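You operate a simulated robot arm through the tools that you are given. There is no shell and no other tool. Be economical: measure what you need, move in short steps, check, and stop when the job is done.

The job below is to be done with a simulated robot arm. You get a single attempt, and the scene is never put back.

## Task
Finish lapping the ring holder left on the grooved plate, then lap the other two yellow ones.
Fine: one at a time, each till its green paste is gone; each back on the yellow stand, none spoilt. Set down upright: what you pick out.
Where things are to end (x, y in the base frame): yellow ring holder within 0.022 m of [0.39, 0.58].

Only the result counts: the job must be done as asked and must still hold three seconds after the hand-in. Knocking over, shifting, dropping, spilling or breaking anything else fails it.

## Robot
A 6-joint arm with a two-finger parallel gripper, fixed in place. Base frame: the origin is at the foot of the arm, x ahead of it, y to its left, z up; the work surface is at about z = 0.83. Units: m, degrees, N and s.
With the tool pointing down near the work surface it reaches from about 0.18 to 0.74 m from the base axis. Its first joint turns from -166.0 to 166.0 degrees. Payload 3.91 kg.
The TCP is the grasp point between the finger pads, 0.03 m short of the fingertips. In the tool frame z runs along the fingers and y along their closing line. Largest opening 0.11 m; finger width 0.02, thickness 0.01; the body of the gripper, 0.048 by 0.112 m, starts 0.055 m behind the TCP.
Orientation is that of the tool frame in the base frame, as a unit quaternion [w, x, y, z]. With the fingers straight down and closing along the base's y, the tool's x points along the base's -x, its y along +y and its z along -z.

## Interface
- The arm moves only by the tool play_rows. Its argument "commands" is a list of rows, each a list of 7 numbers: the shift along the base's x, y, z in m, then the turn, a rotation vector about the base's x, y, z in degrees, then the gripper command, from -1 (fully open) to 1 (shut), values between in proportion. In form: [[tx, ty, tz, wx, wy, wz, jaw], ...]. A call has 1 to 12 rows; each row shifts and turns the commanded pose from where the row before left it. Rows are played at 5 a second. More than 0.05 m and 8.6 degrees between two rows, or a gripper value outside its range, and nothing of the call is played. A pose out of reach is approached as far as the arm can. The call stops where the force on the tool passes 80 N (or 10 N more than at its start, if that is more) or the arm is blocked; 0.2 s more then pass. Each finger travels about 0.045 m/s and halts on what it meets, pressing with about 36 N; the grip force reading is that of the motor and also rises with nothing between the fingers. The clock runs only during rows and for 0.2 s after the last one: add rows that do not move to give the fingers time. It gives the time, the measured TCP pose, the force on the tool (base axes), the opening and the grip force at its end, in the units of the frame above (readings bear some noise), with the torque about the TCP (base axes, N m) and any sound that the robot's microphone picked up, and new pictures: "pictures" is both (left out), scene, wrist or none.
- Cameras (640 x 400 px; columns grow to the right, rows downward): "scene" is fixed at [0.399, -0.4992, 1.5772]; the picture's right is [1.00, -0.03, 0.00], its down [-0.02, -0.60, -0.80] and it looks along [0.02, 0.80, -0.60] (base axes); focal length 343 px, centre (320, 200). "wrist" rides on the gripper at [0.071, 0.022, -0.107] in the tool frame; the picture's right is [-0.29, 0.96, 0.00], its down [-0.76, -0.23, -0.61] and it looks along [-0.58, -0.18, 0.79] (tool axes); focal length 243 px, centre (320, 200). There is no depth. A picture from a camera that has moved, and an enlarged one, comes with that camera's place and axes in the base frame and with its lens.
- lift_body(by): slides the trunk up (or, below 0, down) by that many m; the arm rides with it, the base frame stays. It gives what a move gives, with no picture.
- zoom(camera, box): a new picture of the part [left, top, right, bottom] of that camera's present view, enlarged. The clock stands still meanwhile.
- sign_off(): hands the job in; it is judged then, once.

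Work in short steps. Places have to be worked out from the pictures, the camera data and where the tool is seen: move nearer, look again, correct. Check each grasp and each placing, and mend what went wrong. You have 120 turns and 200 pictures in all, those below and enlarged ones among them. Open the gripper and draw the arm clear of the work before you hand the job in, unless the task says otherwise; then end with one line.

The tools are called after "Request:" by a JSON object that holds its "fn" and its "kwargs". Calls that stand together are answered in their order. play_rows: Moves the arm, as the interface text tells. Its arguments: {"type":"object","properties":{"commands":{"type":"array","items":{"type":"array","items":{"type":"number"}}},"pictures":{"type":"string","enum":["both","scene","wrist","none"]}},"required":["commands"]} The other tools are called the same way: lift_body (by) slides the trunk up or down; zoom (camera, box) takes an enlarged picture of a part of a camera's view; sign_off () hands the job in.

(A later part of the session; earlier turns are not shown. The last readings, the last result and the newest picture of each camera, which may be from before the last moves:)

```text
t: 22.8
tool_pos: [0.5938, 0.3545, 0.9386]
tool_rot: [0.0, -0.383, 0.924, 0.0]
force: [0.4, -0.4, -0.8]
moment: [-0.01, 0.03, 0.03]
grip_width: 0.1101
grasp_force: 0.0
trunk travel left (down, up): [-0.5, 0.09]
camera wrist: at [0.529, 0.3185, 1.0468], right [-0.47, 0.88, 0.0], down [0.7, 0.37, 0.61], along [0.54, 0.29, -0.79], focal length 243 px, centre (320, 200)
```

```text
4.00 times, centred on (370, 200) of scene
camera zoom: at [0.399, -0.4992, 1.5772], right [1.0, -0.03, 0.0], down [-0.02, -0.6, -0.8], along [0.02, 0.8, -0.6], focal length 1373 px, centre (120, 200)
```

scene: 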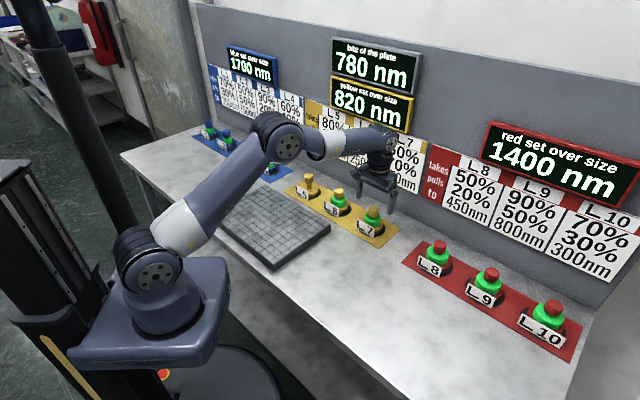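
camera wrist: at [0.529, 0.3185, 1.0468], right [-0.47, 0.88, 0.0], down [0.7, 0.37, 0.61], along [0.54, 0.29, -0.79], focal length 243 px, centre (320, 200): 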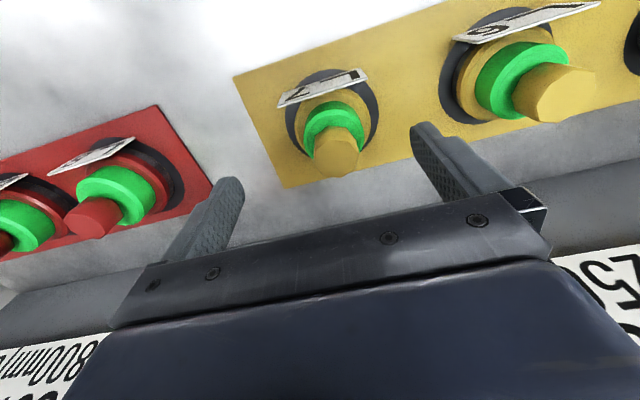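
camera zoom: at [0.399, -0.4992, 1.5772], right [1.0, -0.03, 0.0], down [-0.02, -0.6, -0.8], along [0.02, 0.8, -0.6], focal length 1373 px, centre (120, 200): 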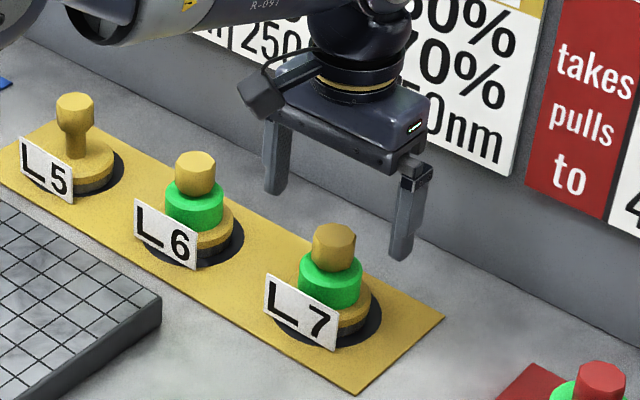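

Knob lies about 9–10 mm further +y from the tool axis. I correct and descend part way.

Request:
{"fn": "play_rows", "kwargs": {"commands": [[0.001, 0.009, 0, 0, 0, 0, -1], [0, 0, -0.015, 0, 0, 0, -1], [0, 0, -0.01, 0, 0, 0, -1], [0, 0, 0, 0, 0, 0, -1]], "pictures": "wrist"}}

Request:
{"fn": "zoom", "kwargs": {"camera": "scene", "box": [330, 170, 430, 250]}}

```text
t: 23.8
tool_pos: [0.5943, 0.3663, 0.9119]
tool_rot: [0.0, -0.382, 0.924, -0.001]
force: [0.1, 1.1, -0.1]
moment: [0.01, 0.02, 0.01]
grip_width: 0.1098
grasp_force: 0.1
trunk travel left (down, up): [-0.5, 0.09]
camera wrist: at [0.529, 0.329, 1.0206], right [-0.47, 0.88, 0.0], down [0.7, 0.37, 0.61], along [0.54, 0.29, -0.79], focal length 243 px, centre (320, 200)
```

wrist: 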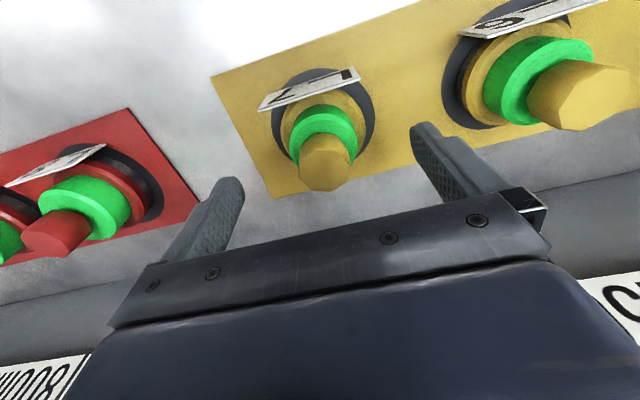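

```text
5.00 times, centred on (380, 210) of scene
camera zoom: at [0.399, -0.4992, 1.5772], right [1.0, -0.03, 0.0], down [-0.02, -0.6, -0.8], along [0.02, 0.8, -0.6], focal length 1717 px, centre (20, 150)
```

zoom: 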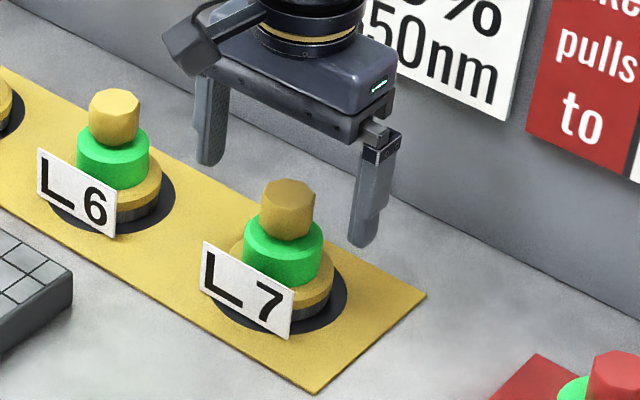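

Well aligned now. I descend to TCP z≈0.892 and grip L7.

Request:
{"fn": "play_rows", "kwargs": {"commands": [[0.001, 0.001, -0.01, 0, 0, 0, -1], [0.001, 0.001, -0.009, 0, 0, 0, -1], [0, 0, 0, 0, 0, 0, -1], [0, 0, 0, 0, 0, 0, 0.2], [0, 0, 0, 0, 0, 0, 0.5], [0, 0, 0, 0, 0, 0, 1], [0, 0, 0, 0, 0, 0, 1], [0, 0, 0, 0, 0, 0, 1], [0, 0, 0, 0, 0, 0, 1], [0, 0, 0, 0, 0, 0, 1]], "pictures": "wrist"}}

Request:
{"fn": "zoom", "kwargs": {"camera": "scene", "box": [330, 170, 430, 250]}}

```text
t: 26.0
tool_pos: [0.595, 0.3684, 0.8953]
tool_rot: [0.0, -0.383, 0.924, 0.001]
force: [-0.7, 0.3, 0.4]
moment: [0.05, 0.06, -0.01]
grip_width: 0.033
grasp_force: 35.7
trunk travel left (down, up): [-0.5, 0.09]
camera wrist: at [0.5308, 0.3317, 1.0031], right [-0.47, 0.88, 0.0], down [0.7, 0.37, 0.61], along [0.54, 0.29, -0.79], focal length 243 px, centre (320, 200)
```

wrist: 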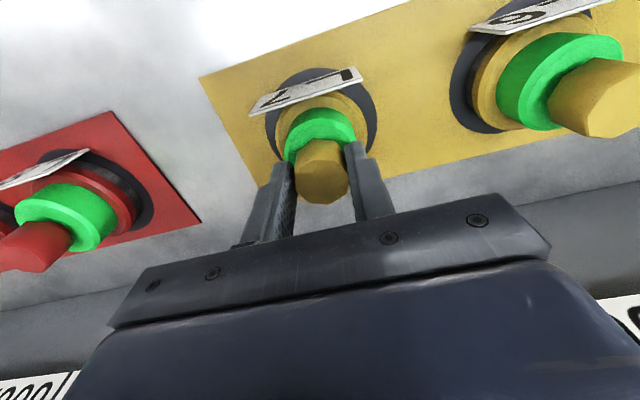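

```text
5.00 times, centred on (380, 210) of scene
camera zoom: at [0.399, -0.4992, 1.5772], right [1.0, -0.03, 0.0], down [-0.02, -0.6, -0.8], along [0.02, 0.8, -0.6], focal length 1717 px, centre (20, 150)
```

zoom: 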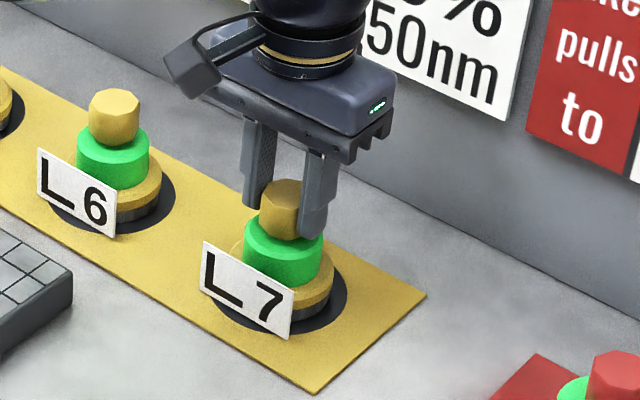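

L7 is gripped. I lift it straight up 0.11 m.

Request:
{"fn": "play_rows", "kwargs": {"commands": [[0, 0, 0.01, 0, 0, 0, 1], [0, 0, 0.03, 0, 0, 0, 1], [0, 0, 0.035, 0, 0, 0, 1], [0, 0, 0.035, 0, 0, 0, 1], [0, 0, 0, 0, 0, 0, 1]], "pictures": "scene"}}

```text
t: 27.2
tool_pos: [0.5973, 0.368, 1.0041]
tool_rot: [0.0, -0.383, 0.924, 0.0]
force: [0.6, -0.5, -2.3]
moment: [-0.02, -0.01, 0.02]
grip_width: 0.0329
grasp_force: 36.2
trunk travel left (down, up): [-0.5, 0.09]
```

scene: 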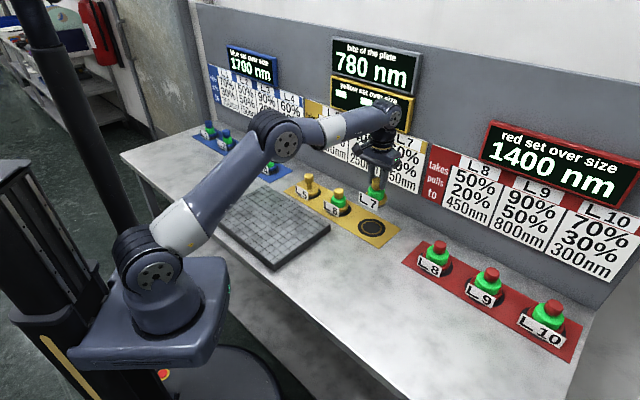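

Held securely. I carry it to above the plate centre (0.25, 0.388).

Request:
{"fn": "play_rows", "kwargs": {"commands": [[-0.0347, 0.002, 0, 0, 0, 0, 1], [-0.0347, 0.002, 0, 0, 0, 0, 1], [-0.0347, 0.002, 0, 0, 0, 0, 1], [-0.0347, 0.002, 0, 0, 0, 0, 1], [-0.0347, 0.002, 0, 0, 0, 0, 1], [-0.0347, 0.002, 0, 0, 0, 0, 1], [-0.0347, 0.002, 0, 0, 0, 0, 1], [-0.0347, 0.002, 0, 0, 0, 0, 1], [-0.0347, 0.002, 0, 0, 0, 0, 1], [-0.0347, 0.002, 0, 0, 0, 0, 1], [0, 0, 0, 0, 0, 0, 1], [0, 0, -0.04, 0, 0, 0, 1]]}}

Request:
{"fn": "zoom", "kwargs": {"camera": "scene", "box": [210, 140, 350, 270]}}

```text
t: 29.8
tool_pos: [0.2492, 0.3917, 0.9673]
tool_rot: [0.001, -0.383, 0.924, 0.0]
force: [0.0, 0.1, -1.3]
moment: [0.01, 0.03, 0.0]
grip_width: 0.0329
grasp_force: 35.4
trunk travel left (down, up): [-0.5, 0.09]
camera wrist: at [0.1837, 0.3555, 1.0744], right [-0.47, 0.88, 0.0], down [0.7, 0.37, 0.61], along [0.54, 0.29, -0.79], focal length 243 px, centre (320, 200)
```

scene: 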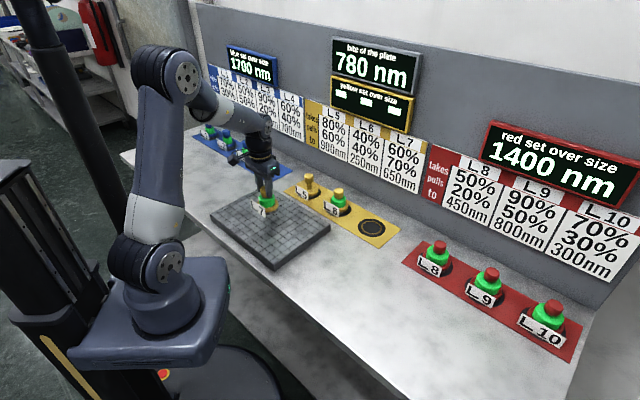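
wrist: 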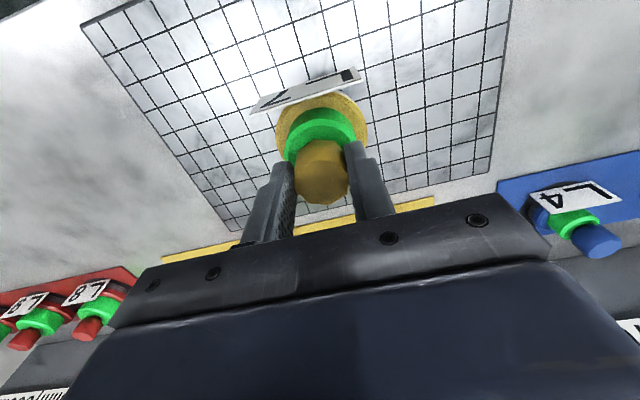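

```text
3.08 times, centred on (280, 205) of scene
camera zoom: at [0.399, -0.4992, 1.5772], right [1.0, -0.03, 0.0], down [-0.02, -0.6, -0.8], along [0.02, 0.8, -0.6], focal length 1056 px, centre (443, 185)
```

zoom: 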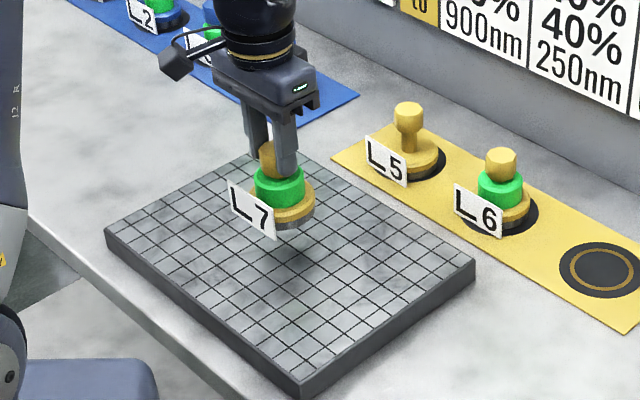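

Above the plate centre. Contact expected at TCP z≈0.923; I lower carefully.

Request:
{"fn": "play_rows", "kwargs": {"commands": [[0, 0, -0.02, 0, 0, 0, 1], [0, 0, -0.014, 0, 0, 0, 1], [0, 0, -0.004, 0, 0, 0, 1], [0, 0, -0.002, 0, 0, 0, 1], [0, 0, 0, 0, 0, 0, 1]], "pictures": "none"}}

```text
t: 31.0
tool_pos: [0.2475, 0.3889, 0.9244]
tool_rot: [0.0, -0.383, 0.924, 0.0]
force: [1.0, -0.2, -2.3]
moment: [0.02, 0.0, 0.0]
grip_width: 0.0329
grasp_force: 36.2
trunk travel left (down, up): [-0.5, 0.09]
```

Request:
{"fn": "play_rows", "kwargs": {"commands": [[0, 0, -0.001, 0, 0, 0, 1], [0, 0, -0.001, 0, 0, 0, 1], [0, 0, 0, 0, 0, 0, 1]], "pictures": "none"}}

```text
t: 31.8
tool_pos: [0.2485, 0.3897, 0.9235]
tool_rot: [0.0, -0.383, 0.924, 0.0]
force: [0.3, 0.0, -2.5]
moment: [0.01, 0.0, -0.03]
grip_width: 0.0327
grasp_force: 36.2
trunk travel left (down, up): [-0.5, 0.09]
```

Still free-hanging; two more millimetres.

Request:
{"fn": "play_rows", "kwargs": {"commands": [[0, 0, -0.001, 0, 0, 0, 1], [0, 0, -0.001, 0, 0, 0, 1], [0, 0, 0, 0, 0, 0, 1]], "pictures": "none"}}

```text
t: 32.6
tool_pos: [0.2472, 0.3882, 0.9222]
tool_rot: [0.001, -0.383, 0.924, 0.0]
force: [-2.3, -0.5, 15.4]
moment: [-0.53, 0.13, -0.04]
grip_width: 0.0331
grasp_force: 35.9
trunk travel left (down, up): [-0.5, 0.09]
```

In contact at 15 N. I begin stroking along the plate's long axis with slight extra pressure.

Request:
{"fn": "play_rows", "kwargs": {"commands": [[0.007, -0.007, -0.0007, 0, 0, 0, 1], [0.01, -0.01, 0, 0, 0, 0, 1], [0.01, -0.01, 0, 0, 0, 0, 1], [0.01, -0.01, 0, 0, 0, 0, 1], [0.005, -0.005, 0, 0, 0, 0, 1], [-0.01, 0.01, -0.0003, 0, 0, 0, 1], [-0.01, 0.01, 0, 0, 0, 0, 1], [-0.01, 0.01, 0, 0, 0, 0, 1], [-0.01, 0.01, 0, 0, 0, 0, 1]], "pictures": "none"}}

Request:
{"fn": "zoom", "kwargs": {"camera": "scene", "box": [210, 140, 350, 270]}}

```text
t: 34.6
tool_pos: [0.2481, 0.3859, 0.9195]
tool_rot: [0.0, -0.383, 0.924, 0.001]
force: [1.5, -3.9, 12.9]
moment: [-0.16, -0.1, 0.06]
grip_width: 0.0331
grasp_force: 36.0
trunk travel left (down, up): [-0.5, 0.09]
```

```text
3.08 times, centred on (280, 205) of scene
camera zoom: at [0.399, -0.4992, 1.5772], right [1.0, -0.03, 0.0], down [-0.02, -0.6, -0.8], along [0.02, 0.8, -0.6], focal length 1056 px, centre (443, 185)
```

zoom: 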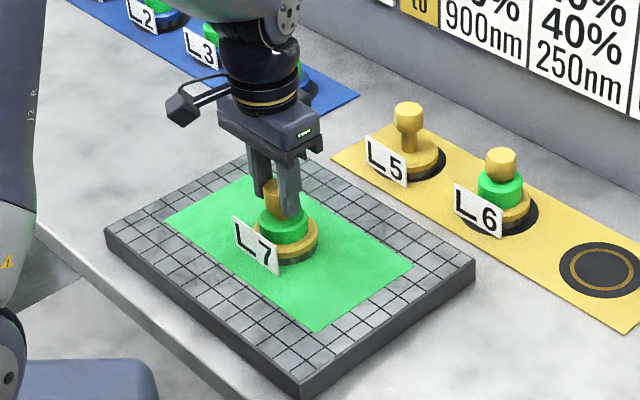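

Lapping works (green field appeared). More strokes at ~15 N.

Request:
{"fn": "play_rows", "kwargs": {"commands": [[-0.012, 0.012, -0.0004, 0, 0, 0, 1], [-0.012, 0.012, 0, 0, 0, 0, 1], [-0.012, 0.012, 0, 0, 0, 0, 1], [0.012, -0.012, -0.0003, 0, 0, 0, 1], [0.012, -0.012, 0, 0, 0, 0, 1], [0.012, -0.012, 0, 0, 0, 0, 1], [0.012, -0.012, 0, 0, 0, 0, 1], [0.012, -0.012, 0, 0, 0, 0, 1], [0.012, -0.012, 0, 0, 0, 0, 1], [-0.012, 0.012, -0.0003, 0, 0, 0, 1], [-0.012, 0.012, 0, 0, 0, 0, 1], [-0.012, 0.012, 0, 0, 0, 0, 1]], "pictures": "none"}}

Request:
{"fn": "zoom", "kwargs": {"camera": "scene", "box": [230, 160, 310, 230]}}

```text
t: 37.2
tool_pos: [0.2496, 0.3876, 0.9196]
tool_rot: [0.001, -0.383, 0.924, 0.001]
force: [-0.9, 0.7, -0.7]
moment: [-0.01, 0.07, -0.01]
grip_width: 0.0331
grasp_force: 36.0
trunk travel left (down, up): [-0.5, 0.09]
```

```text
5.71 times, centred on (270, 195) of scene
camera zoom: at [0.399, -0.4992, 1.5772], right [1.0, -0.03, 0.0], down [-0.02, -0.6, -0.8], along [0.02, 0.8, -0.6], focal length 1962 px, centre (606, 229)
```

zoom: 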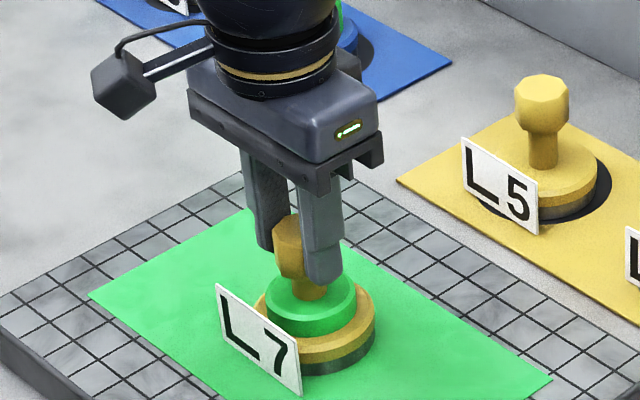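

About half is gone; force has dropped to zero, so I press 1 mm and continue.

Request:
{"fn": "play_rows", "kwargs": {"commands": [[0.0, 0.0, -0.001, 0, 0, 0, 1], [-0.01, 0.01, 0, 0, 0, 0, 1], [-0.01, 0.01, 0, 0, 0, 0, 1], [-0.01, 0.01, -0.0003, 0, 0, 0, 1], [0.01, -0.01, 0, 0, 0, 0, 1], [0.01, -0.01, 0, 0, 0, 0, 1], [0.01, -0.01, 0, 0, 0, 0, 1], [0.01, -0.01, 0, 0, 0, 0, 1], [0.01, -0.01, 0, 0, 0, 0, 1], [0.01, -0.01, 0, 0, 0, 0, 1]], "pictures": "none"}}

Request:
{"fn": "zoom", "kwargs": {"camera": "scene", "box": [230, 170, 310, 240]}}

```text
t: 39.4
tool_pos: [0.2796, 0.3573, 0.9185]
tool_rot: [0.001, -0.383, 0.924, 0.001]
force: [-2.7, 4.1, 20.7]
moment: [0.02, 0.07, 0.07]
grip_width: 0.0331
grasp_force: 36.2
trunk travel left (down, up): [-0.5, 0.09]
```

```text
5.71 times, centred on (270, 205) of scene
camera zoom: at [0.399, -0.4992, 1.5772], right [1.0, -0.03, 0.0], down [-0.02, -0.6, -0.8], along [0.02, 0.8, -0.6], focal length 1962 px, centre (606, 171)
```

zoom: 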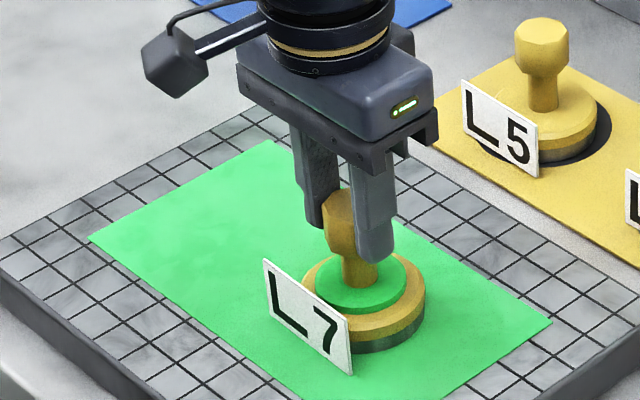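

Collar is thin now. A shorter stroke back, then check.

Request:
{"fn": "play_rows", "kwargs": {"commands": [[-0.01, 0.01, -0.0003, 0, 0, 0, 1], [-0.01, 0.01, 0, 0, 0, 0, 1], [-0.01, 0.01, 0, 0, 0, 0, 1], [-0.01, 0.01, -0.0003, 0, 0, 0, 1]], "pictures": "none"}}

Request:
{"fn": "zoom", "kwargs": {"camera": "scene", "box": [230, 170, 310, 240]}}

```text
t: 40.4
tool_pos: [0.2407, 0.3974, 0.9182]
tool_rot: [0.001, -0.383, 0.924, -0.001]
force: [5.5, -4.7, 28.6]
moment: [-0.39, -0.61, 0.09]
grip_width: 0.0328
grasp_force: 35.8
trunk travel left (down, up): [-0.5, 0.09]
```

```text
5.71 times, centred on (270, 205) of scene
camera zoom: at [0.399, -0.4992, 1.5772], right [1.0, -0.03, 0.0], down [-0.02, -0.6, -0.8], along [0.02, 0.8, -0.6], focal length 1962 px, centre (606, 171)
```

zoom: 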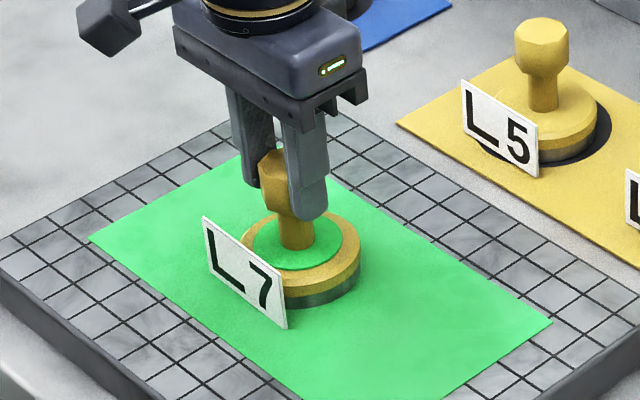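

Only a film left. Two short strokes at the present pressure.

Request:
{"fn": "play_rows", "kwargs": {"commands": [[0.01, -0.01, 0, 0, 0, 0, 1], [0.01, -0.01, 0, 0, 0, 0, 1]], "pictures": "none"}}

Request:
{"fn": "zoom", "kwargs": {"camera": "scene", "box": [230, 170, 310, 240]}}

```text
t: 41.0
tool_pos: [0.2605, 0.3783, 0.9175]
tool_rot: [0.0, -0.383, 0.924, 0.0]
force: [-4.7, 4.7, 14.9]
moment: [0.66, 0.14, 0.17]
grip_width: 0.0329
grasp_force: 36.2
trunk travel left (down, up): [-0.5, 0.09]
```

```text
5.71 times, centred on (270, 205) of scene
camera zoom: at [0.399, -0.4992, 1.5772], right [1.0, -0.03, 0.0], down [-0.02, -0.6, -0.8], along [0.02, 0.8, -0.6], focal length 1962 px, centre (606, 171)
```

zoom: 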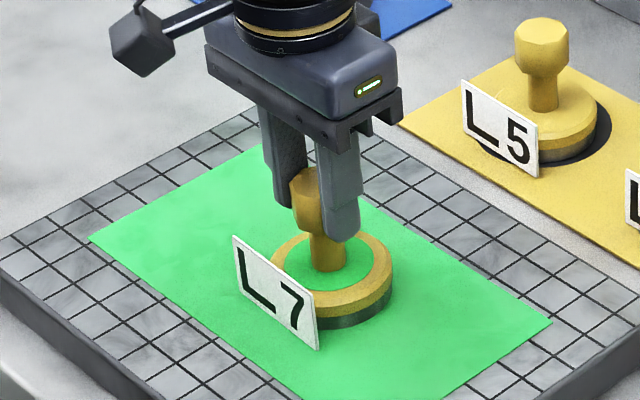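

Request:
{"fn": "play_rows", "kwargs": {"commands": [[0.01, -0.01, -0.0003, 0, 0, 0, 1], [0.01, -0.01, 0, 0, 0, 0, 1]], "pictures": "scene"}}

```text
t: 41.6
tool_pos: [0.2809, 0.3564, 0.9163]
tool_rot: [0.0, -0.382, 0.924, 0.0]
force: [-2.2, 3.2, 15.3]
moment: [0.49, 0.31, 0.07]
grip_width: 0.0329
grasp_force: 36.1
trunk travel left (down, up): [-0.5, 0.09]
```

scene: 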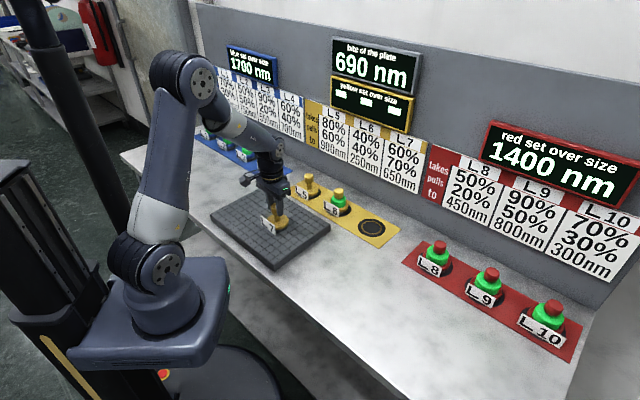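

L7's paste is gone and the bite reads 690 nm, matching the model. I lift and carry L7 back to its slot at (0.595, 0.368).

Request:
{"fn": "play_rows", "kwargs": {"commands": [[0, 0, 0.01, 0, 0, 0, 1], [0, 0, 0.035, 0, 0, 0, 1], [0, 0, 0.04, 0, 0, 0, 1], [0.035, 0.001, 0, 0, 0, 0, 1], [0.035, 0.001, 0, 0, 0, 0, 1], [0.035, 0.001, 0, 0, 0, 0, 1], [0.035, 0.001, 0, 0, 0, 0, 1], [0.035, 0.001, 0, 0, 0, 0, 1], [0.035, 0.001, 0, 0, 0, 0, 1], [0.035, 0.001, 0, 0, 0, 0, 1], [0.035, 0.002, 0, 0, 0, 0, 1], [0.034, 0.002, 0, 0, 0, 0, 1]], "pictures": "none"}}

Request:
{"fn": "play_rows", "kwargs": {"commands": [[0, 0, 0, 0, 0, 0, 1], [0, 0, -0.035, 0, 0, 0, 1], [0, 0, -0.025, 0, 0, 0, 1], [0, 0, -0.01, 0, 0, 0, 1], [0, 0, 0, 0, 0, 0, 1]], "pictures": "wrist"}}

Request:
{"fn": "zoom", "kwargs": {"camera": "scene", "box": [330, 170, 430, 250]}}

```text
t: 44.2
tool_pos: [0.5923, 0.365, 0.9999]
tool_rot: [0.0, -0.383, 0.924, -0.001]
force: [0.1, -0.8, -1.9]
moment: [0.01, 0.0, 0.0]
grip_width: 0.0333
grasp_force: 36.3
trunk travel left (down, up): [-0.5, 0.09]
```

```text
t: 45.4
tool_pos: [0.5943, 0.367, 0.9289]
tool_rot: [0.0, -0.382, 0.924, 0.0]
force: [0.1, 1.0, -2.9]
moment: [0.03, 0.02, -0.01]
grip_width: 0.0331
grasp_force: 36.0
trunk travel left (down, up): [-0.5, 0.09]
camera wrist: at [0.5291, 0.3303, 1.0378], right [-0.47, 0.88, 0.0], down [0.7, 0.37, 0.61], along [0.54, 0.29, -0.79], focal length 243 px, centre (320, 200)
```

wrist: 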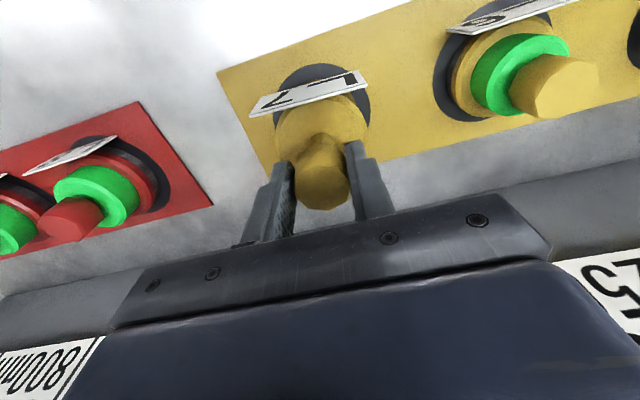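

```text
5.00 times, centred on (380, 210) of scene
camera zoom: at [0.399, -0.4992, 1.5772], right [1.0, -0.03, 0.0], down [-0.02, -0.6, -0.8], along [0.02, 0.8, -0.6], focal length 1717 px, centre (20, 150)
```

zoom: 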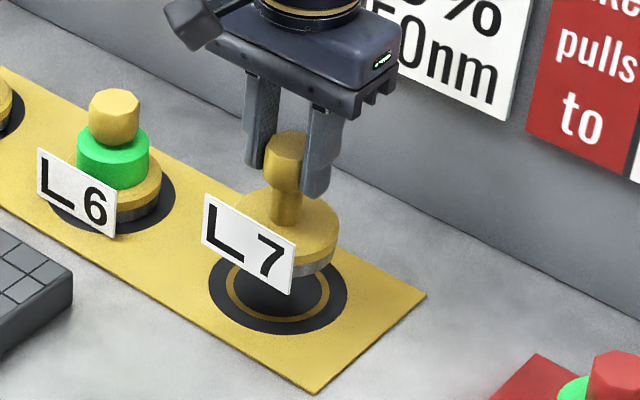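

Above its slot. Contact expected at ~0.888; I lower to 0.892, then in millimetres.

Request:
{"fn": "play_rows", "kwargs": {"commands": [[-0.002, 0, -0.015, 0, 0, 0, 1], [0, 0, -0.014, 0, 0, 0, 1], [0, 0, -0.006, 0, 0, 0, 1], [0, 0, -0.002, 0, 0, 0, 1], [0, 0, -0.001, 0, 0, 0, 1], [0, 0, 0, 0, 0, 0, 1]], "pictures": "none"}}

```text
t: 46.8
tool_pos: [0.5911, 0.367, 0.8938]
tool_rot: [0.0, -0.383, 0.924, 0.0]
force: [-0.2, 0.0, -2.7]
moment: [0.02, -0.01, 0.0]
grip_width: 0.0331
grasp_force: 36.0
trunk travel left (down, up): [-0.5, 0.09]
```

Request:
{"fn": "play_rows", "kwargs": {"commands": [[0, 0, -0.003, 0, 0, 0, 1], [0, 0, -0.001, 0, 0, 0, 1], [0, 0, -0.001, 0, 0, 0, 1], [0, 0, 0, 0, 0, 0, 1]], "pictures": "none"}}

```text
t: 47.8
tool_pos: [0.5929, 0.3672, 0.8903]
tool_rot: [0.0, -0.382, 0.924, 0.0]
force: [2.4, -0.9, 6.1]
moment: [-0.1, 0.05, 0.02]
grip_width: 0.0329
grasp_force: 35.9
trunk travel left (down, up): [-0.5, 0.09]
```

Contact made (6 N). I release, rise and look.

Request:
{"fn": "play_rows", "kwargs": {"commands": [[0, 0, 0, 0, 0, 0, -0.2], [0, 0, 0, 0, 0, 0, -1], [0, 0, 0, 0, 0, 0, -1], [0, 0, 0, 0, 0, 0, -1], [0, 0, 0, 0, 0, 0, -1], [0, 0, 0.03, 0, 0, 0, -1], [0, 0, 0.04, 0, 0, 0, -1], [0, 0, 0.03, 0, 0, 0, -1], [0, 0, 0, 0, 0, 0, -1]], "pictures": "scene"}}

Request:
{"fn": "zoom", "kwargs": {"camera": "scene", "box": [290, 160, 410, 250]}}

```text
t: 49.8
tool_pos: [0.5905, 0.3697, 0.9893]
tool_rot: [-0.001, -0.383, 0.924, 0.0]
force: [-0.4, 0.2, 0.0]
moment: [-0.01, 0.01, 0.0]
grip_width: 0.1102
grasp_force: 0.1
trunk travel left (down, up): [-0.5, 0.09]
```

scene: 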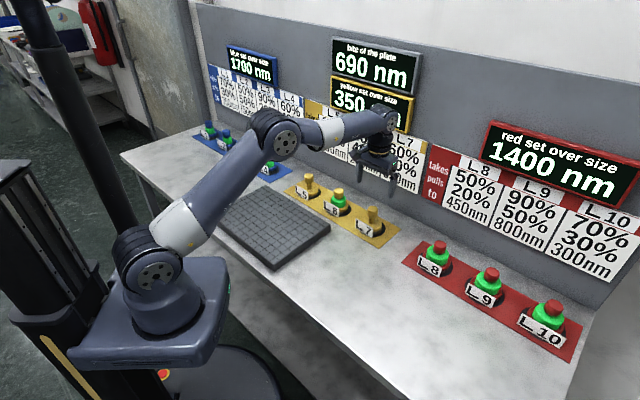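

```text
4.44 times, centred on (350, 205) of scene
camera zoom: at [0.399, -0.4992, 1.5772], right [1.0, -0.03, 0.0], down [-0.02, -0.6, -0.8], along [0.02, 0.8, -0.6], focal length 1526 px, centre (187, 178)
```

zoom: 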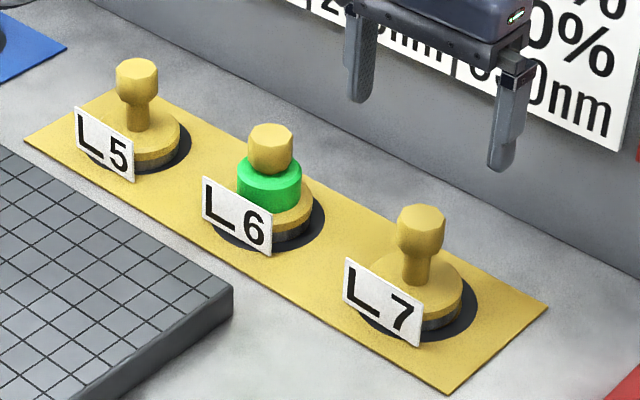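

Over size now 350 nm as predicted; L7 stands in its slot. Now to L6 at about (0.488, 0.470).

Request:
{"fn": "play_rows", "kwargs": {"commands": [[-0.0205, 0.02, 0, 0, 0, 0, -1], [-0.0205, 0.02, 0, 0, 0, 0, -1], [-0.0205, 0.02, 0, 0, 0, 0, -1], [-0.0205, 0.02, 0, 0, 0, 0, -1], [-0.0205, 0.02, 0, 0, 0, 0, -1], [0, 0, 0, 0, 0, 0, -1], [0, 0, -0.04, 0, 0, 0, -1], [0, 0, -0.036, 0, 0, 0, -1], [0, 0, 0, 0, 0, 0, -1]], "pictures": "wrist"}}

Request:
{"fn": "zoom", "kwargs": {"camera": "scene", "box": [290, 160, 390, 240]}}

```text
t: 51.8
tool_pos: [0.4906, 0.469, 0.9141]
tool_rot: [0.0, -0.382, 0.924, 0.001]
force: [1.0, 0.3, 0.4]
moment: [-0.04, 0.01, 0.0]
grip_width: 0.1099
grasp_force: 0.2
trunk travel left (down, up): [-0.5, 0.09]
camera wrist: at [0.4258, 0.4322, 1.0218], right [-0.47, 0.88, 0.0], down [0.7, 0.37, 0.61], along [0.54, 0.29, -0.79], focal length 243 px, centre (320, 200)
```

wrist: 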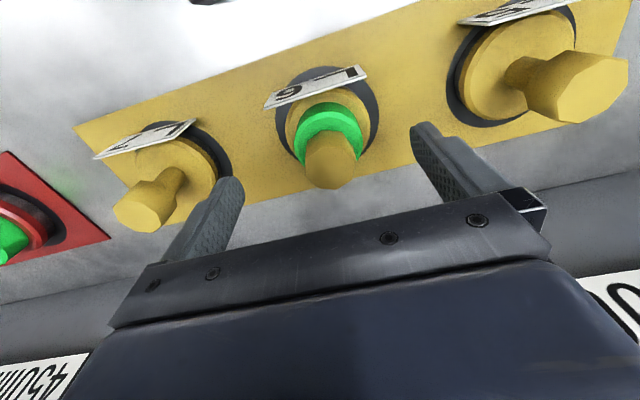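

```text
5.00 times, centred on (340, 200) of scene
camera zoom: at [0.399, -0.4992, 1.5772], right [1.0, -0.03, 0.0], down [-0.02, -0.6, -0.8], along [0.02, 0.8, -0.6], focal length 1717 px, centre (220, 200)
```

zoom: 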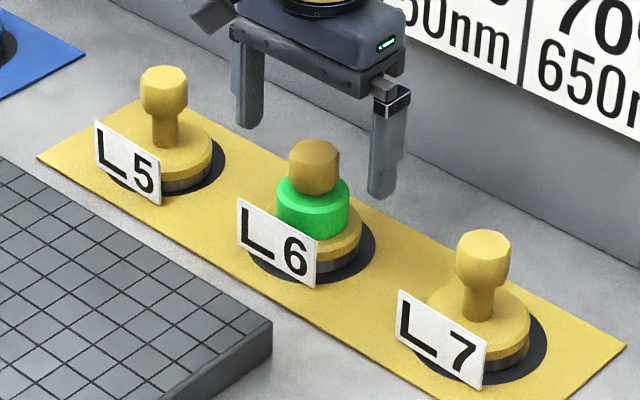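

Nearly aligned; a 3 mm correction, descend to 0.894 and grip L6.

Request:
{"fn": "play_rows", "kwargs": {"commands": [[-0.002, 0.003, 0, 0, 0, 0, -1], [0, 0, -0.01, 0, 0, 0, -1], [0, 0, -0.01, 0, 0, 0, -1], [0, 0, 0, 0, 0, 0, -1], [0, 0, 0, 0, 0, 0, 0.2], [0, 0, 0, 0, 0, 0, 0.5], [0, 0, 0, 0, 0, 0, 1], [0, 0, 0, 0, 0, 0, 1], [0, 0, 0, 0, 0, 0, 1], [0, 0, 0, 0, 0, 0, 1], [0, 0, 0, 0, 0, 0, 1]], "pictures": "wrist"}}

Request:
{"fn": "zoom", "kwargs": {"camera": "scene", "box": [290, 160, 390, 240]}}

```text
t: 54.2
tool_pos: [0.4875, 0.4712, 0.8924]
tool_rot: [0.0, -0.383, 0.924, 0.0]
force: [-1.1, 0.4, 0.6]
moment: [0.04, 0.06, -0.02]
grip_width: 0.0329
grasp_force: 36.0
trunk travel left (down, up): [-0.5, 0.09]
camera wrist: at [0.4226, 0.4344, 1.0007], right [-0.47, 0.88, 0.0], down [0.7, 0.37, 0.61], along [0.54, 0.29, -0.79], focal length 243 px, centre (320, 200)
```

wrist: 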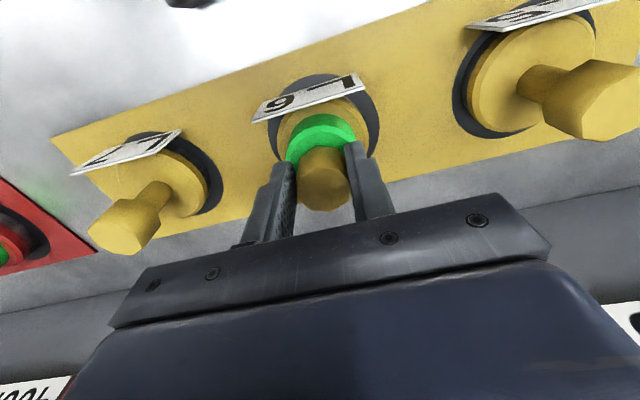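

```text
5.00 times, centred on (340, 200) of scene
camera zoom: at [0.399, -0.4992, 1.5772], right [1.0, -0.03, 0.0], down [-0.02, -0.6, -0.8], along [0.02, 0.8, -0.6], focal length 1717 px, centre (220, 200)
```

zoom: 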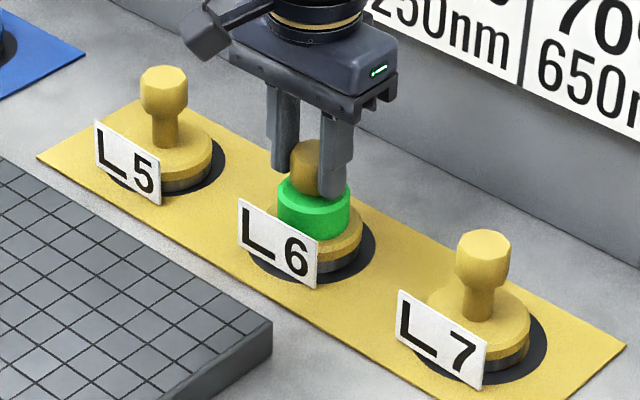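

L6 is gripped. I lift 0.11 m and carry to the plate centre.

Request:
{"fn": "play_rows", "kwargs": {"commands": [[0, 0, 0.01, 0, 0, 0, 1], [0, 0, 0.03, 0, 0, 0, 1], [0, 0, 0.035, 0, 0, 0, 1], [0, 0, 0.035, 0, 0, 0, 1], [-0.034, -0.0119, 0, 0, 0, 0, 1], [-0.034, -0.0119, 0, 0, 0, 0, 1], [-0.034, -0.0119, 0, 0, 0, 0, 1], [-0.034, -0.0119, 0, 0, 0, 0, 1], [-0.034, -0.0119, 0, 0, 0, 0, 1], [-0.034, -0.0119, 0, 0, 0, 0, 1], [-0.034, -0.0119, 0, 0, 0, 0, 1], [0, 0, 0, 0, 0, 0, 1]], "pictures": "scene"}}

```text
t: 56.8
tool_pos: [0.2495, 0.3873, 1.0001]
tool_rot: [0.0, -0.383, 0.924, -0.001]
force: [0.2, -0.1, -2.0]
moment: [-0.01, -0.01, -0.04]
grip_width: 0.033
grasp_force: 37.0
trunk travel left (down, up): [-0.5, 0.09]
```

scene: 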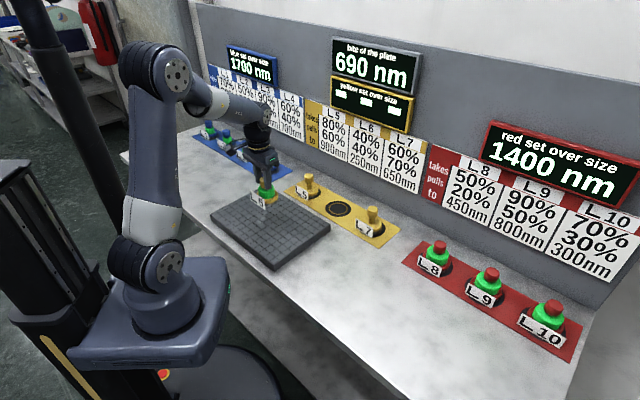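

Above the plate. Contact expected around TCP z≈0.920; lowering to 0.923, then finer.

Request:
{"fn": "play_rows", "kwargs": {"commands": [[0, 0, -0.035, 0, 0, 0, 1], [0, 0, -0.03, 0, 0, 0, 1], [0, 0, -0.01, 0, 0, 0, 1], [0, 0, -0.003, 0, 0, 0, 1], [0, 0, -0.001, 0, 0, 0, 1], [0, 0, 0, 0, 0, 0, 1]], "pictures": "none"}}

```text
t: 58.2
tool_pos: [0.2499, 0.3873, 0.9233]
tool_rot: [0.0, -0.383, 0.924, 0.0]
force: [0.2, 0.1, -1.6]
moment: [-0.02, 0.09, 0.0]
grip_width: 0.0331
grasp_force: 36.4
trunk travel left (down, up): [-0.5, 0.09]
```

Request:
{"fn": "play_rows", "kwargs": {"commands": [[0, 0, -0.001, 0, 0, 0, 1], [0, 0, -0.001, 0, 0, 0, 1], [0, 0, -0.001, 0, 0, 0, 1], [0, 0, 0, 0, 0, 0, 1]], "pictures": "none"}}

```text
t: 59.2
tool_pos: [0.2486, 0.3875, 0.921]
tool_rot: [0.0, -0.382, 0.924, 0.001]
force: [-0.5, -1.5, -2.4]
moment: [0.01, -0.01, -0.01]
grip_width: 0.0331
grasp_force: 35.8
trunk travel left (down, up): [-0.5, 0.09]
```

Request:
{"fn": "play_rows", "kwargs": {"commands": [[0, 0, -0.001, 0, 0, 0, 1], [0, 0, -0.001, 0, 0, 0, 1], [0, 0, 0, 0, 0, 0, 1]], "pictures": "none"}}

```text
t: 60.0
tool_pos: [0.2481, 0.3888, 0.9206]
tool_rot: [0.001, -0.383, 0.924, 0.0]
force: [0.3, 0.5, 3.7]
moment: [-0.17, -0.07, -0.03]
grip_width: 0.033
grasp_force: 35.9
trunk travel left (down, up): [-0.5, 0.09]
```

Just touching (about 6 N net). I press 1 mm and begin stroking as before.

Request:
{"fn": "play_rows", "kwargs": {"commands": [[0.007, -0.007, -0.001, 0, 0, 0, 1], [0.01, -0.01, 0, 0, 0, 0, 1], [0.01, -0.01, 0, 0, 0, 0, 1], [0.01, -0.01, 0, 0, 0, 0, 1], [-0.01, 0.01, -0.0003, 0, 0, 0, 1], [-0.01, 0.01, 0, 0, 0, 0, 1], [-0.01, 0.01, 0, 0, 0, 0, 1], [-0.01, 0.01, -0.0003, 0, 0, 0, 1], [-0.01, 0.01, 0, 0, 0, 0, 1], [-0.01, 0.01, 0, 0, 0, 0, 1], [-0.01, 0.01, 0, 0, 0, 0, 1]], "pictures": "none"}}

Request:
{"fn": "zoom", "kwargs": {"camera": "scene", "box": [230, 170, 310, 240]}}

```text
t: 62.4
tool_pos: [0.2155, 0.4182, 0.917]
tool_rot: [0.0, -0.383, 0.924, 0.001]
force: [2.1, -2.8, 13.0]
moment: [-0.13, -0.58, -0.06]
grip_width: 0.033
grasp_force: 36.0
trunk travel left (down, up): [-0.5, 0.09]
```

```text
5.71 times, centred on (270, 205) of scene
camera zoom: at [0.399, -0.4992, 1.5772], right [1.0, -0.03, 0.0], down [-0.02, -0.6, -0.8], along [0.02, 0.8, -0.6], focal length 1962 px, centre (606, 171)
```

zoom: 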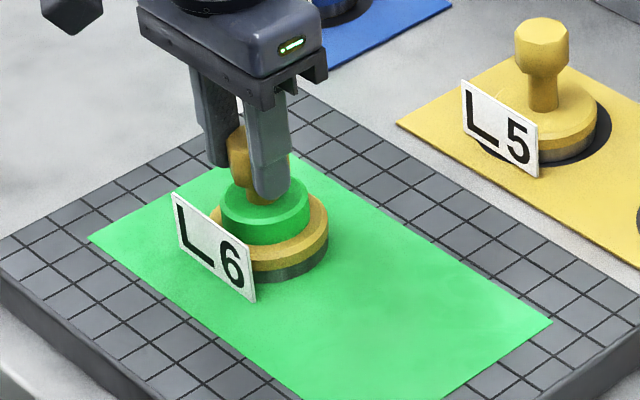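

Good progress, 13 N. Continue with strokes.

Request:
{"fn": "play_rows", "kwargs": {"commands": [[0.01, -0.01, -0.0004, 0, 0, 0, 1], [0.012, -0.012, 0, 0, 0, 0, 1], [0.012, -0.012, 0, 0, 0, 0, 1], [0.012, -0.012, 0, 0, 0, 0, 1], [0.012, -0.012, -0.0003, 0, 0, 0, 1], [0.012, -0.012, 0, 0, 0, 0, 1], [-0.012, 0.012, -0.0003, 0, 0, 0, 1], [-0.012, 0.012, 0, 0, 0, 0, 1], [-0.012, 0.012, 0, 0, 0, 0, 1], [-0.012, 0.012, -0.0003, 0, 0, 0, 1]], "pictures": "none"}}

Request:
{"fn": "zoom", "kwargs": {"camera": "scene", "box": [230, 170, 310, 240]}}

```text
t: 64.6
tool_pos: [0.24, 0.3959, 0.9183]
tool_rot: [0.0, -0.383, 0.924, 0.001]
force: [9.7, -11.3, 47.8]
moment: [-0.55, -1.53, -0.07]
grip_width: 0.0328
grasp_force: 36.0
trunk travel left (down, up): [-0.5, 0.09]
```

```text
5.71 times, centred on (270, 205) of scene
camera zoom: at [0.399, -0.4992, 1.5772], right [1.0, -0.03, 0.0], down [-0.02, -0.6, -0.8], along [0.02, 0.8, -0.6], focal length 1962 px, centre (606, 171)
```

zoom: 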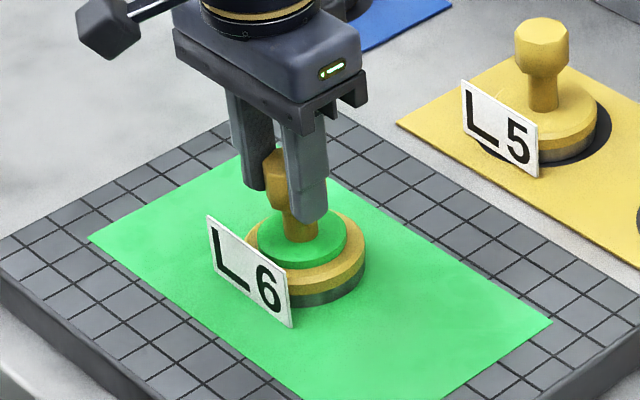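

Force rose to 48 N, so I ease up 0.7 mm and stroke on, in short steps as the collar is thin.

Request:
{"fn": "play_rows", "kwargs": {"commands": [[0.01, -0.01, 0.0007, 0, 0, 0, 1], [0.01, -0.01, 0, 0, 0, 0, 1], [0.01, -0.01, 0, 0, 0, 0, 1]], "pictures": "none"}}

Request:
{"fn": "zoom", "kwargs": {"camera": "scene", "box": [230, 170, 310, 240]}}

```text
t: 65.4
tool_pos: [0.2683, 0.3666, 0.9167]
tool_rot: [0.001, -0.383, 0.924, 0.001]
force: [-7.8, 8.4, 33.6]
moment: [1.05, 0.07, 0.19]
grip_width: 0.0329
grasp_force: 36.3
trunk travel left (down, up): [-0.5, 0.09]
```

```text
5.71 times, centred on (270, 205) of scene
camera zoom: at [0.399, -0.4992, 1.5772], right [1.0, -0.03, 0.0], down [-0.02, -0.6, -0.8], along [0.02, 0.8, -0.6], focal length 1962 px, centre (606, 171)
```

zoom: 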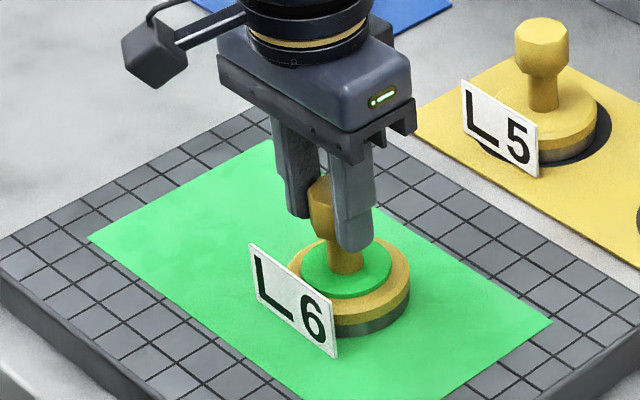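

Request:
{"fn": "play_rows", "kwargs": {"commands": [[-0.01, 0.01, 0, 0, 0, 0, 1], [-0.01, 0.01, 0, 0, 0, 0, 1], [-0.01, 0.01, 0, 0, 0, 0, 1]], "pictures": "none"}}

Request:
{"fn": "zoom", "kwargs": {"camera": "scene", "box": [230, 170, 310, 240]}}

```text
t: 66.2
tool_pos: [0.2379, 0.3951, 0.9164]
tool_rot: [-0.001, -0.383, 0.924, 0.0]
force: [5.4, -7.5, 31.4]
moment: [-0.14, -1.05, -0.05]
grip_width: 0.0327
grasp_force: 36.0
trunk travel left (down, up): [-0.5, 0.09]
```

```text
5.71 times, centred on (270, 205) of scene
camera zoom: at [0.399, -0.4992, 1.5772], right [1.0, -0.03, 0.0], down [-0.02, -0.6, -0.8], along [0.02, 0.8, -0.6], focal length 1962 px, centre (606, 171)
```

zoom: 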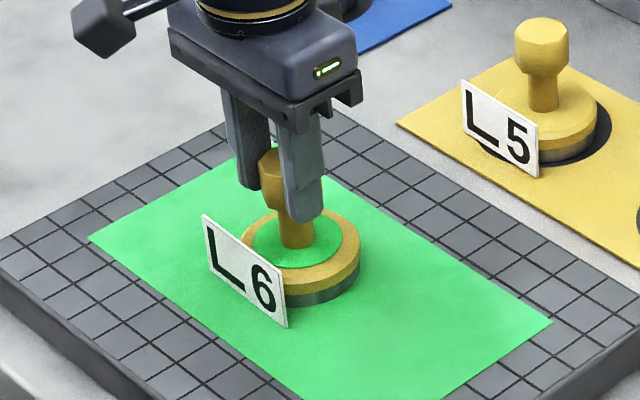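

A thin film left; a few short strokes more.

Request:
{"fn": "play_rows", "kwargs": {"commands": [[0.01, -0.01, 0, 0, 0, 0, 1], [0.01, -0.01, 0, 0, 0, 0, 1]], "pictures": "none"}}

Request:
{"fn": "zoom", "kwargs": {"camera": "scene", "box": [230, 170, 310, 240]}}

```text
t: 66.8
tool_pos: [0.2577, 0.3778, 0.9169]
tool_rot: [0.001, -0.383, 0.924, 0.001]
force: [-7.3, 8.2, 31.5]
moment: [0.65, 0.31, 0.04]
grip_width: 0.0328
grasp_force: 36.6
trunk travel left (down, up): [-0.5, 0.09]
```

```text
5.71 times, centred on (270, 205) of scene
camera zoom: at [0.399, -0.4992, 1.5772], right [1.0, -0.03, 0.0], down [-0.02, -0.6, -0.8], along [0.02, 0.8, -0.6], focal length 1962 px, centre (606, 171)
```

zoom: 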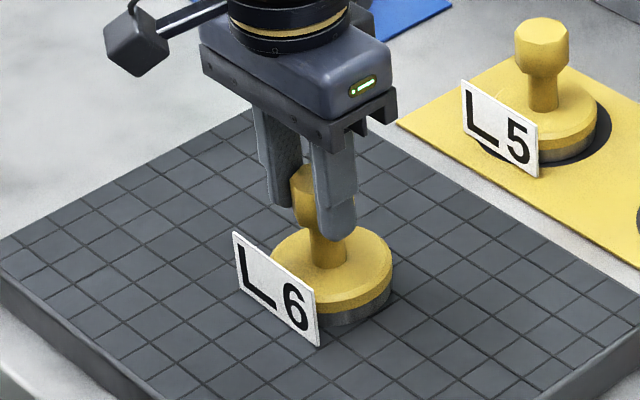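

L6's paste is gone. I lift and return it to its slot at (0.488, 0.471).

Request:
{"fn": "play_rows", "kwargs": {"commands": [[0, 0, 0.01, 0, 0, 0, 1], [0, 0, 0.035, 0, 0, 0, 1], [0, 0, 0.04, 0, 0, 0, 1], [0.0329, 0.0133, 0, 0, 0, 0, 1], [0.0329, 0.0133, 0, 0, 0, 0, 1], [0.0329, 0.0133, 0, 0, 0, 0, 1], [0.0329, 0.0133, 0, 0, 0, 0, 1], [0.0329, 0.0133, 0, 0, 0, 0, 1], [0.0329, 0.0133, 0, 0, 0, 0, 1], [0.0329, 0.0133, 0, 0, 0, 0, 1], [0, 0, 0, 0, 0, 0, 1], [0, 0, 0, 0, 0, 0, 1]], "pictures": "none"}}

Request:
{"fn": "play_rows", "kwargs": {"commands": [[0, 0, -0.035, 0, 0, 0, 1], [0, 0, -0.025, 0, 0, 0, 1], [0, 0, -0.01, 0, 0, 0, 1], [0, 0, 0, 0, 0, 0, 1]], "pictures": "wrist"}}

Request:
{"fn": "zoom", "kwargs": {"camera": "scene", "box": [290, 160, 390, 240]}}

```text
t: 69.4
tool_pos: [0.4889, 0.4729, 1.0029]
tool_rot: [0.0, -0.383, 0.924, -0.001]
force: [-0.3, 1.1, -2.8]
moment: [0.01, 0.06, -0.01]
grip_width: 0.0328
grasp_force: 35.8
trunk travel left (down, up): [-0.5, 0.09]
```

```text
t: 70.4
tool_pos: [0.4879, 0.4721, 0.9321]
tool_rot: [0.0, -0.382, 0.924, 0.001]
force: [-0.1, -0.2, -1.7]
moment: [-0.04, 0.03, 0.01]
grip_width: 0.0329
grasp_force: 35.7
trunk travel left (down, up): [-0.5, 0.09]
camera wrist: at [0.423, 0.4355, 1.0411], right [-0.47, 0.88, 0.0], down [0.7, 0.37, 0.61], along [0.54, 0.29, -0.79], focal length 243 px, centre (320, 200)
```

wrist: 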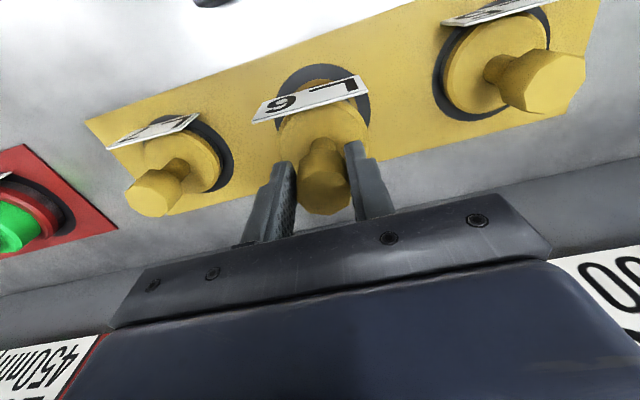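

```text
5.00 times, centred on (340, 200) of scene
camera zoom: at [0.399, -0.4992, 1.5772], right [1.0, -0.03, 0.0], down [-0.02, -0.6, -0.8], along [0.02, 0.8, -0.6], focal length 1717 px, centre (220, 200)
```

zoom: 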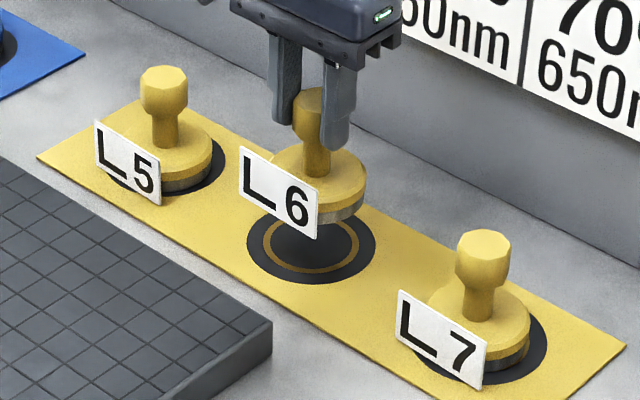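

Above slot. I shift slightly and lower to just above contact (~0.888).

Request:
{"fn": "play_rows", "kwargs": {"commands": [[-0.002, -0.001, -0.015, 0, 0, 0, 1], [0, 0, -0.015, 0, 0, 0, 1], [0, 0, -0.008, 0, 0, 0, 1], [0, 0, -0.002, 0, 0, 0, 1], [0, 0, -0.001, 0, 0, 0, 1], [0, 0, 0, 0, 0, 0, 1]], "pictures": "none"}}

```text
t: 71.8
tool_pos: [0.4872, 0.471, 0.8918]
tool_rot: [0.0, -0.383, 0.924, -0.001]
force: [0.0, -0.6, 1.1]
moment: [0.05, -0.02, -0.01]
grip_width: 0.0331
grasp_force: 35.9
trunk travel left (down, up): [-0.5, 0.09]
```

Request:
{"fn": "play_rows", "kwargs": {"commands": [[0, 0, -0.001, 0, 0, 0, 1], [0, 0, 0, 0, 0, 0, 1]], "pictures": "none"}}

```text
t: 72.4
tool_pos: [0.4865, 0.4701, 0.8901]
tool_rot: [0.002, -0.382, 0.924, 0.001]
force: [3.4, -1.2, 7.8]
moment: [-0.05, -0.22, 0.0]
grip_width: 0.0328
grasp_force: 35.5
trunk travel left (down, up): [-0.5, 0.09]
```

Contact (8 N). Release, rise, and back away.

Request:
{"fn": "play_rows", "kwargs": {"commands": [[0, 0, 0, 0, 0, 0, -0.2], [0, 0, 0, 0, 0, 0, -1], [0, 0, 0, 0, 0, 0, -1], [0, 0, 0, 0, 0, 0, -1], [0, 0, 0, 0, 0, 0, -1], [0, 0, 0.03, 0, 0, 0, -1], [0, 0, 0.04, 0, 0, 0, -1], [0, 0, 0.05, 0, 0, 0, -1], [-0.035, -0.03, 0.02, 0, 0, 0, -1], [-0.035, -0.03, 0.02, 0, 0, 0, -1], [-0.035, -0.03, 0.01, 0, 0, 0, -1], [0, 0, 0, 0, 0, 0, -1]]}}

Request:
{"fn": "zoom", "kwargs": {"camera": "scene", "box": [270, 60, 430, 260]}}

Request:
{"fn": "zoom", "kwargs": {"camera": "scene", "box": [280, 160, 400, 250]}}

```text
refused: row 9 steps farther than a row can; nothing moved
```

```text
2.00 times, centred on (350, 160) of scene
camera zoom: at [0.399, -0.4992, 1.5772], right [1.0, -0.03, 0.0], down [-0.02, -0.6, -0.8], along [0.02, 0.8, -0.6], focal length 687 px, centre (260, 280)
```

zoom: 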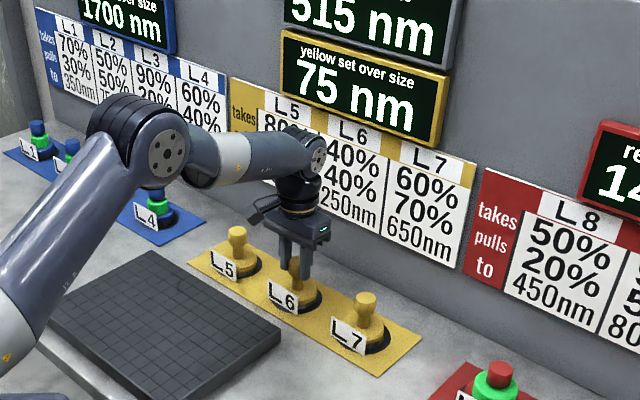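

```text
4.44 times, centred on (340, 205) of scene
camera zoom: at [0.399, -0.4992, 1.5772], right [1.0, -0.03, 0.0], down [-0.02, -0.6, -0.8], along [0.02, 0.8, -0.6], focal length 1526 px, centre (231, 178)
```

zoom: 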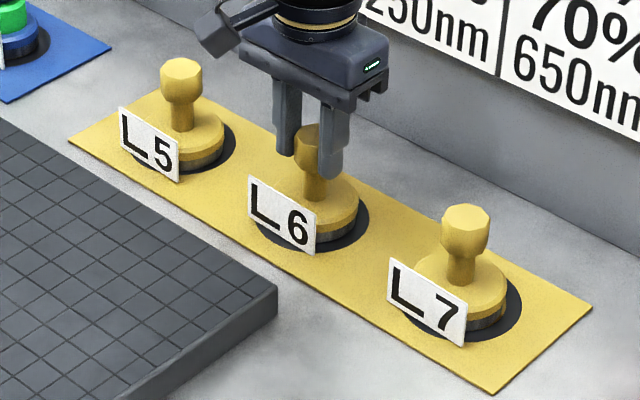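

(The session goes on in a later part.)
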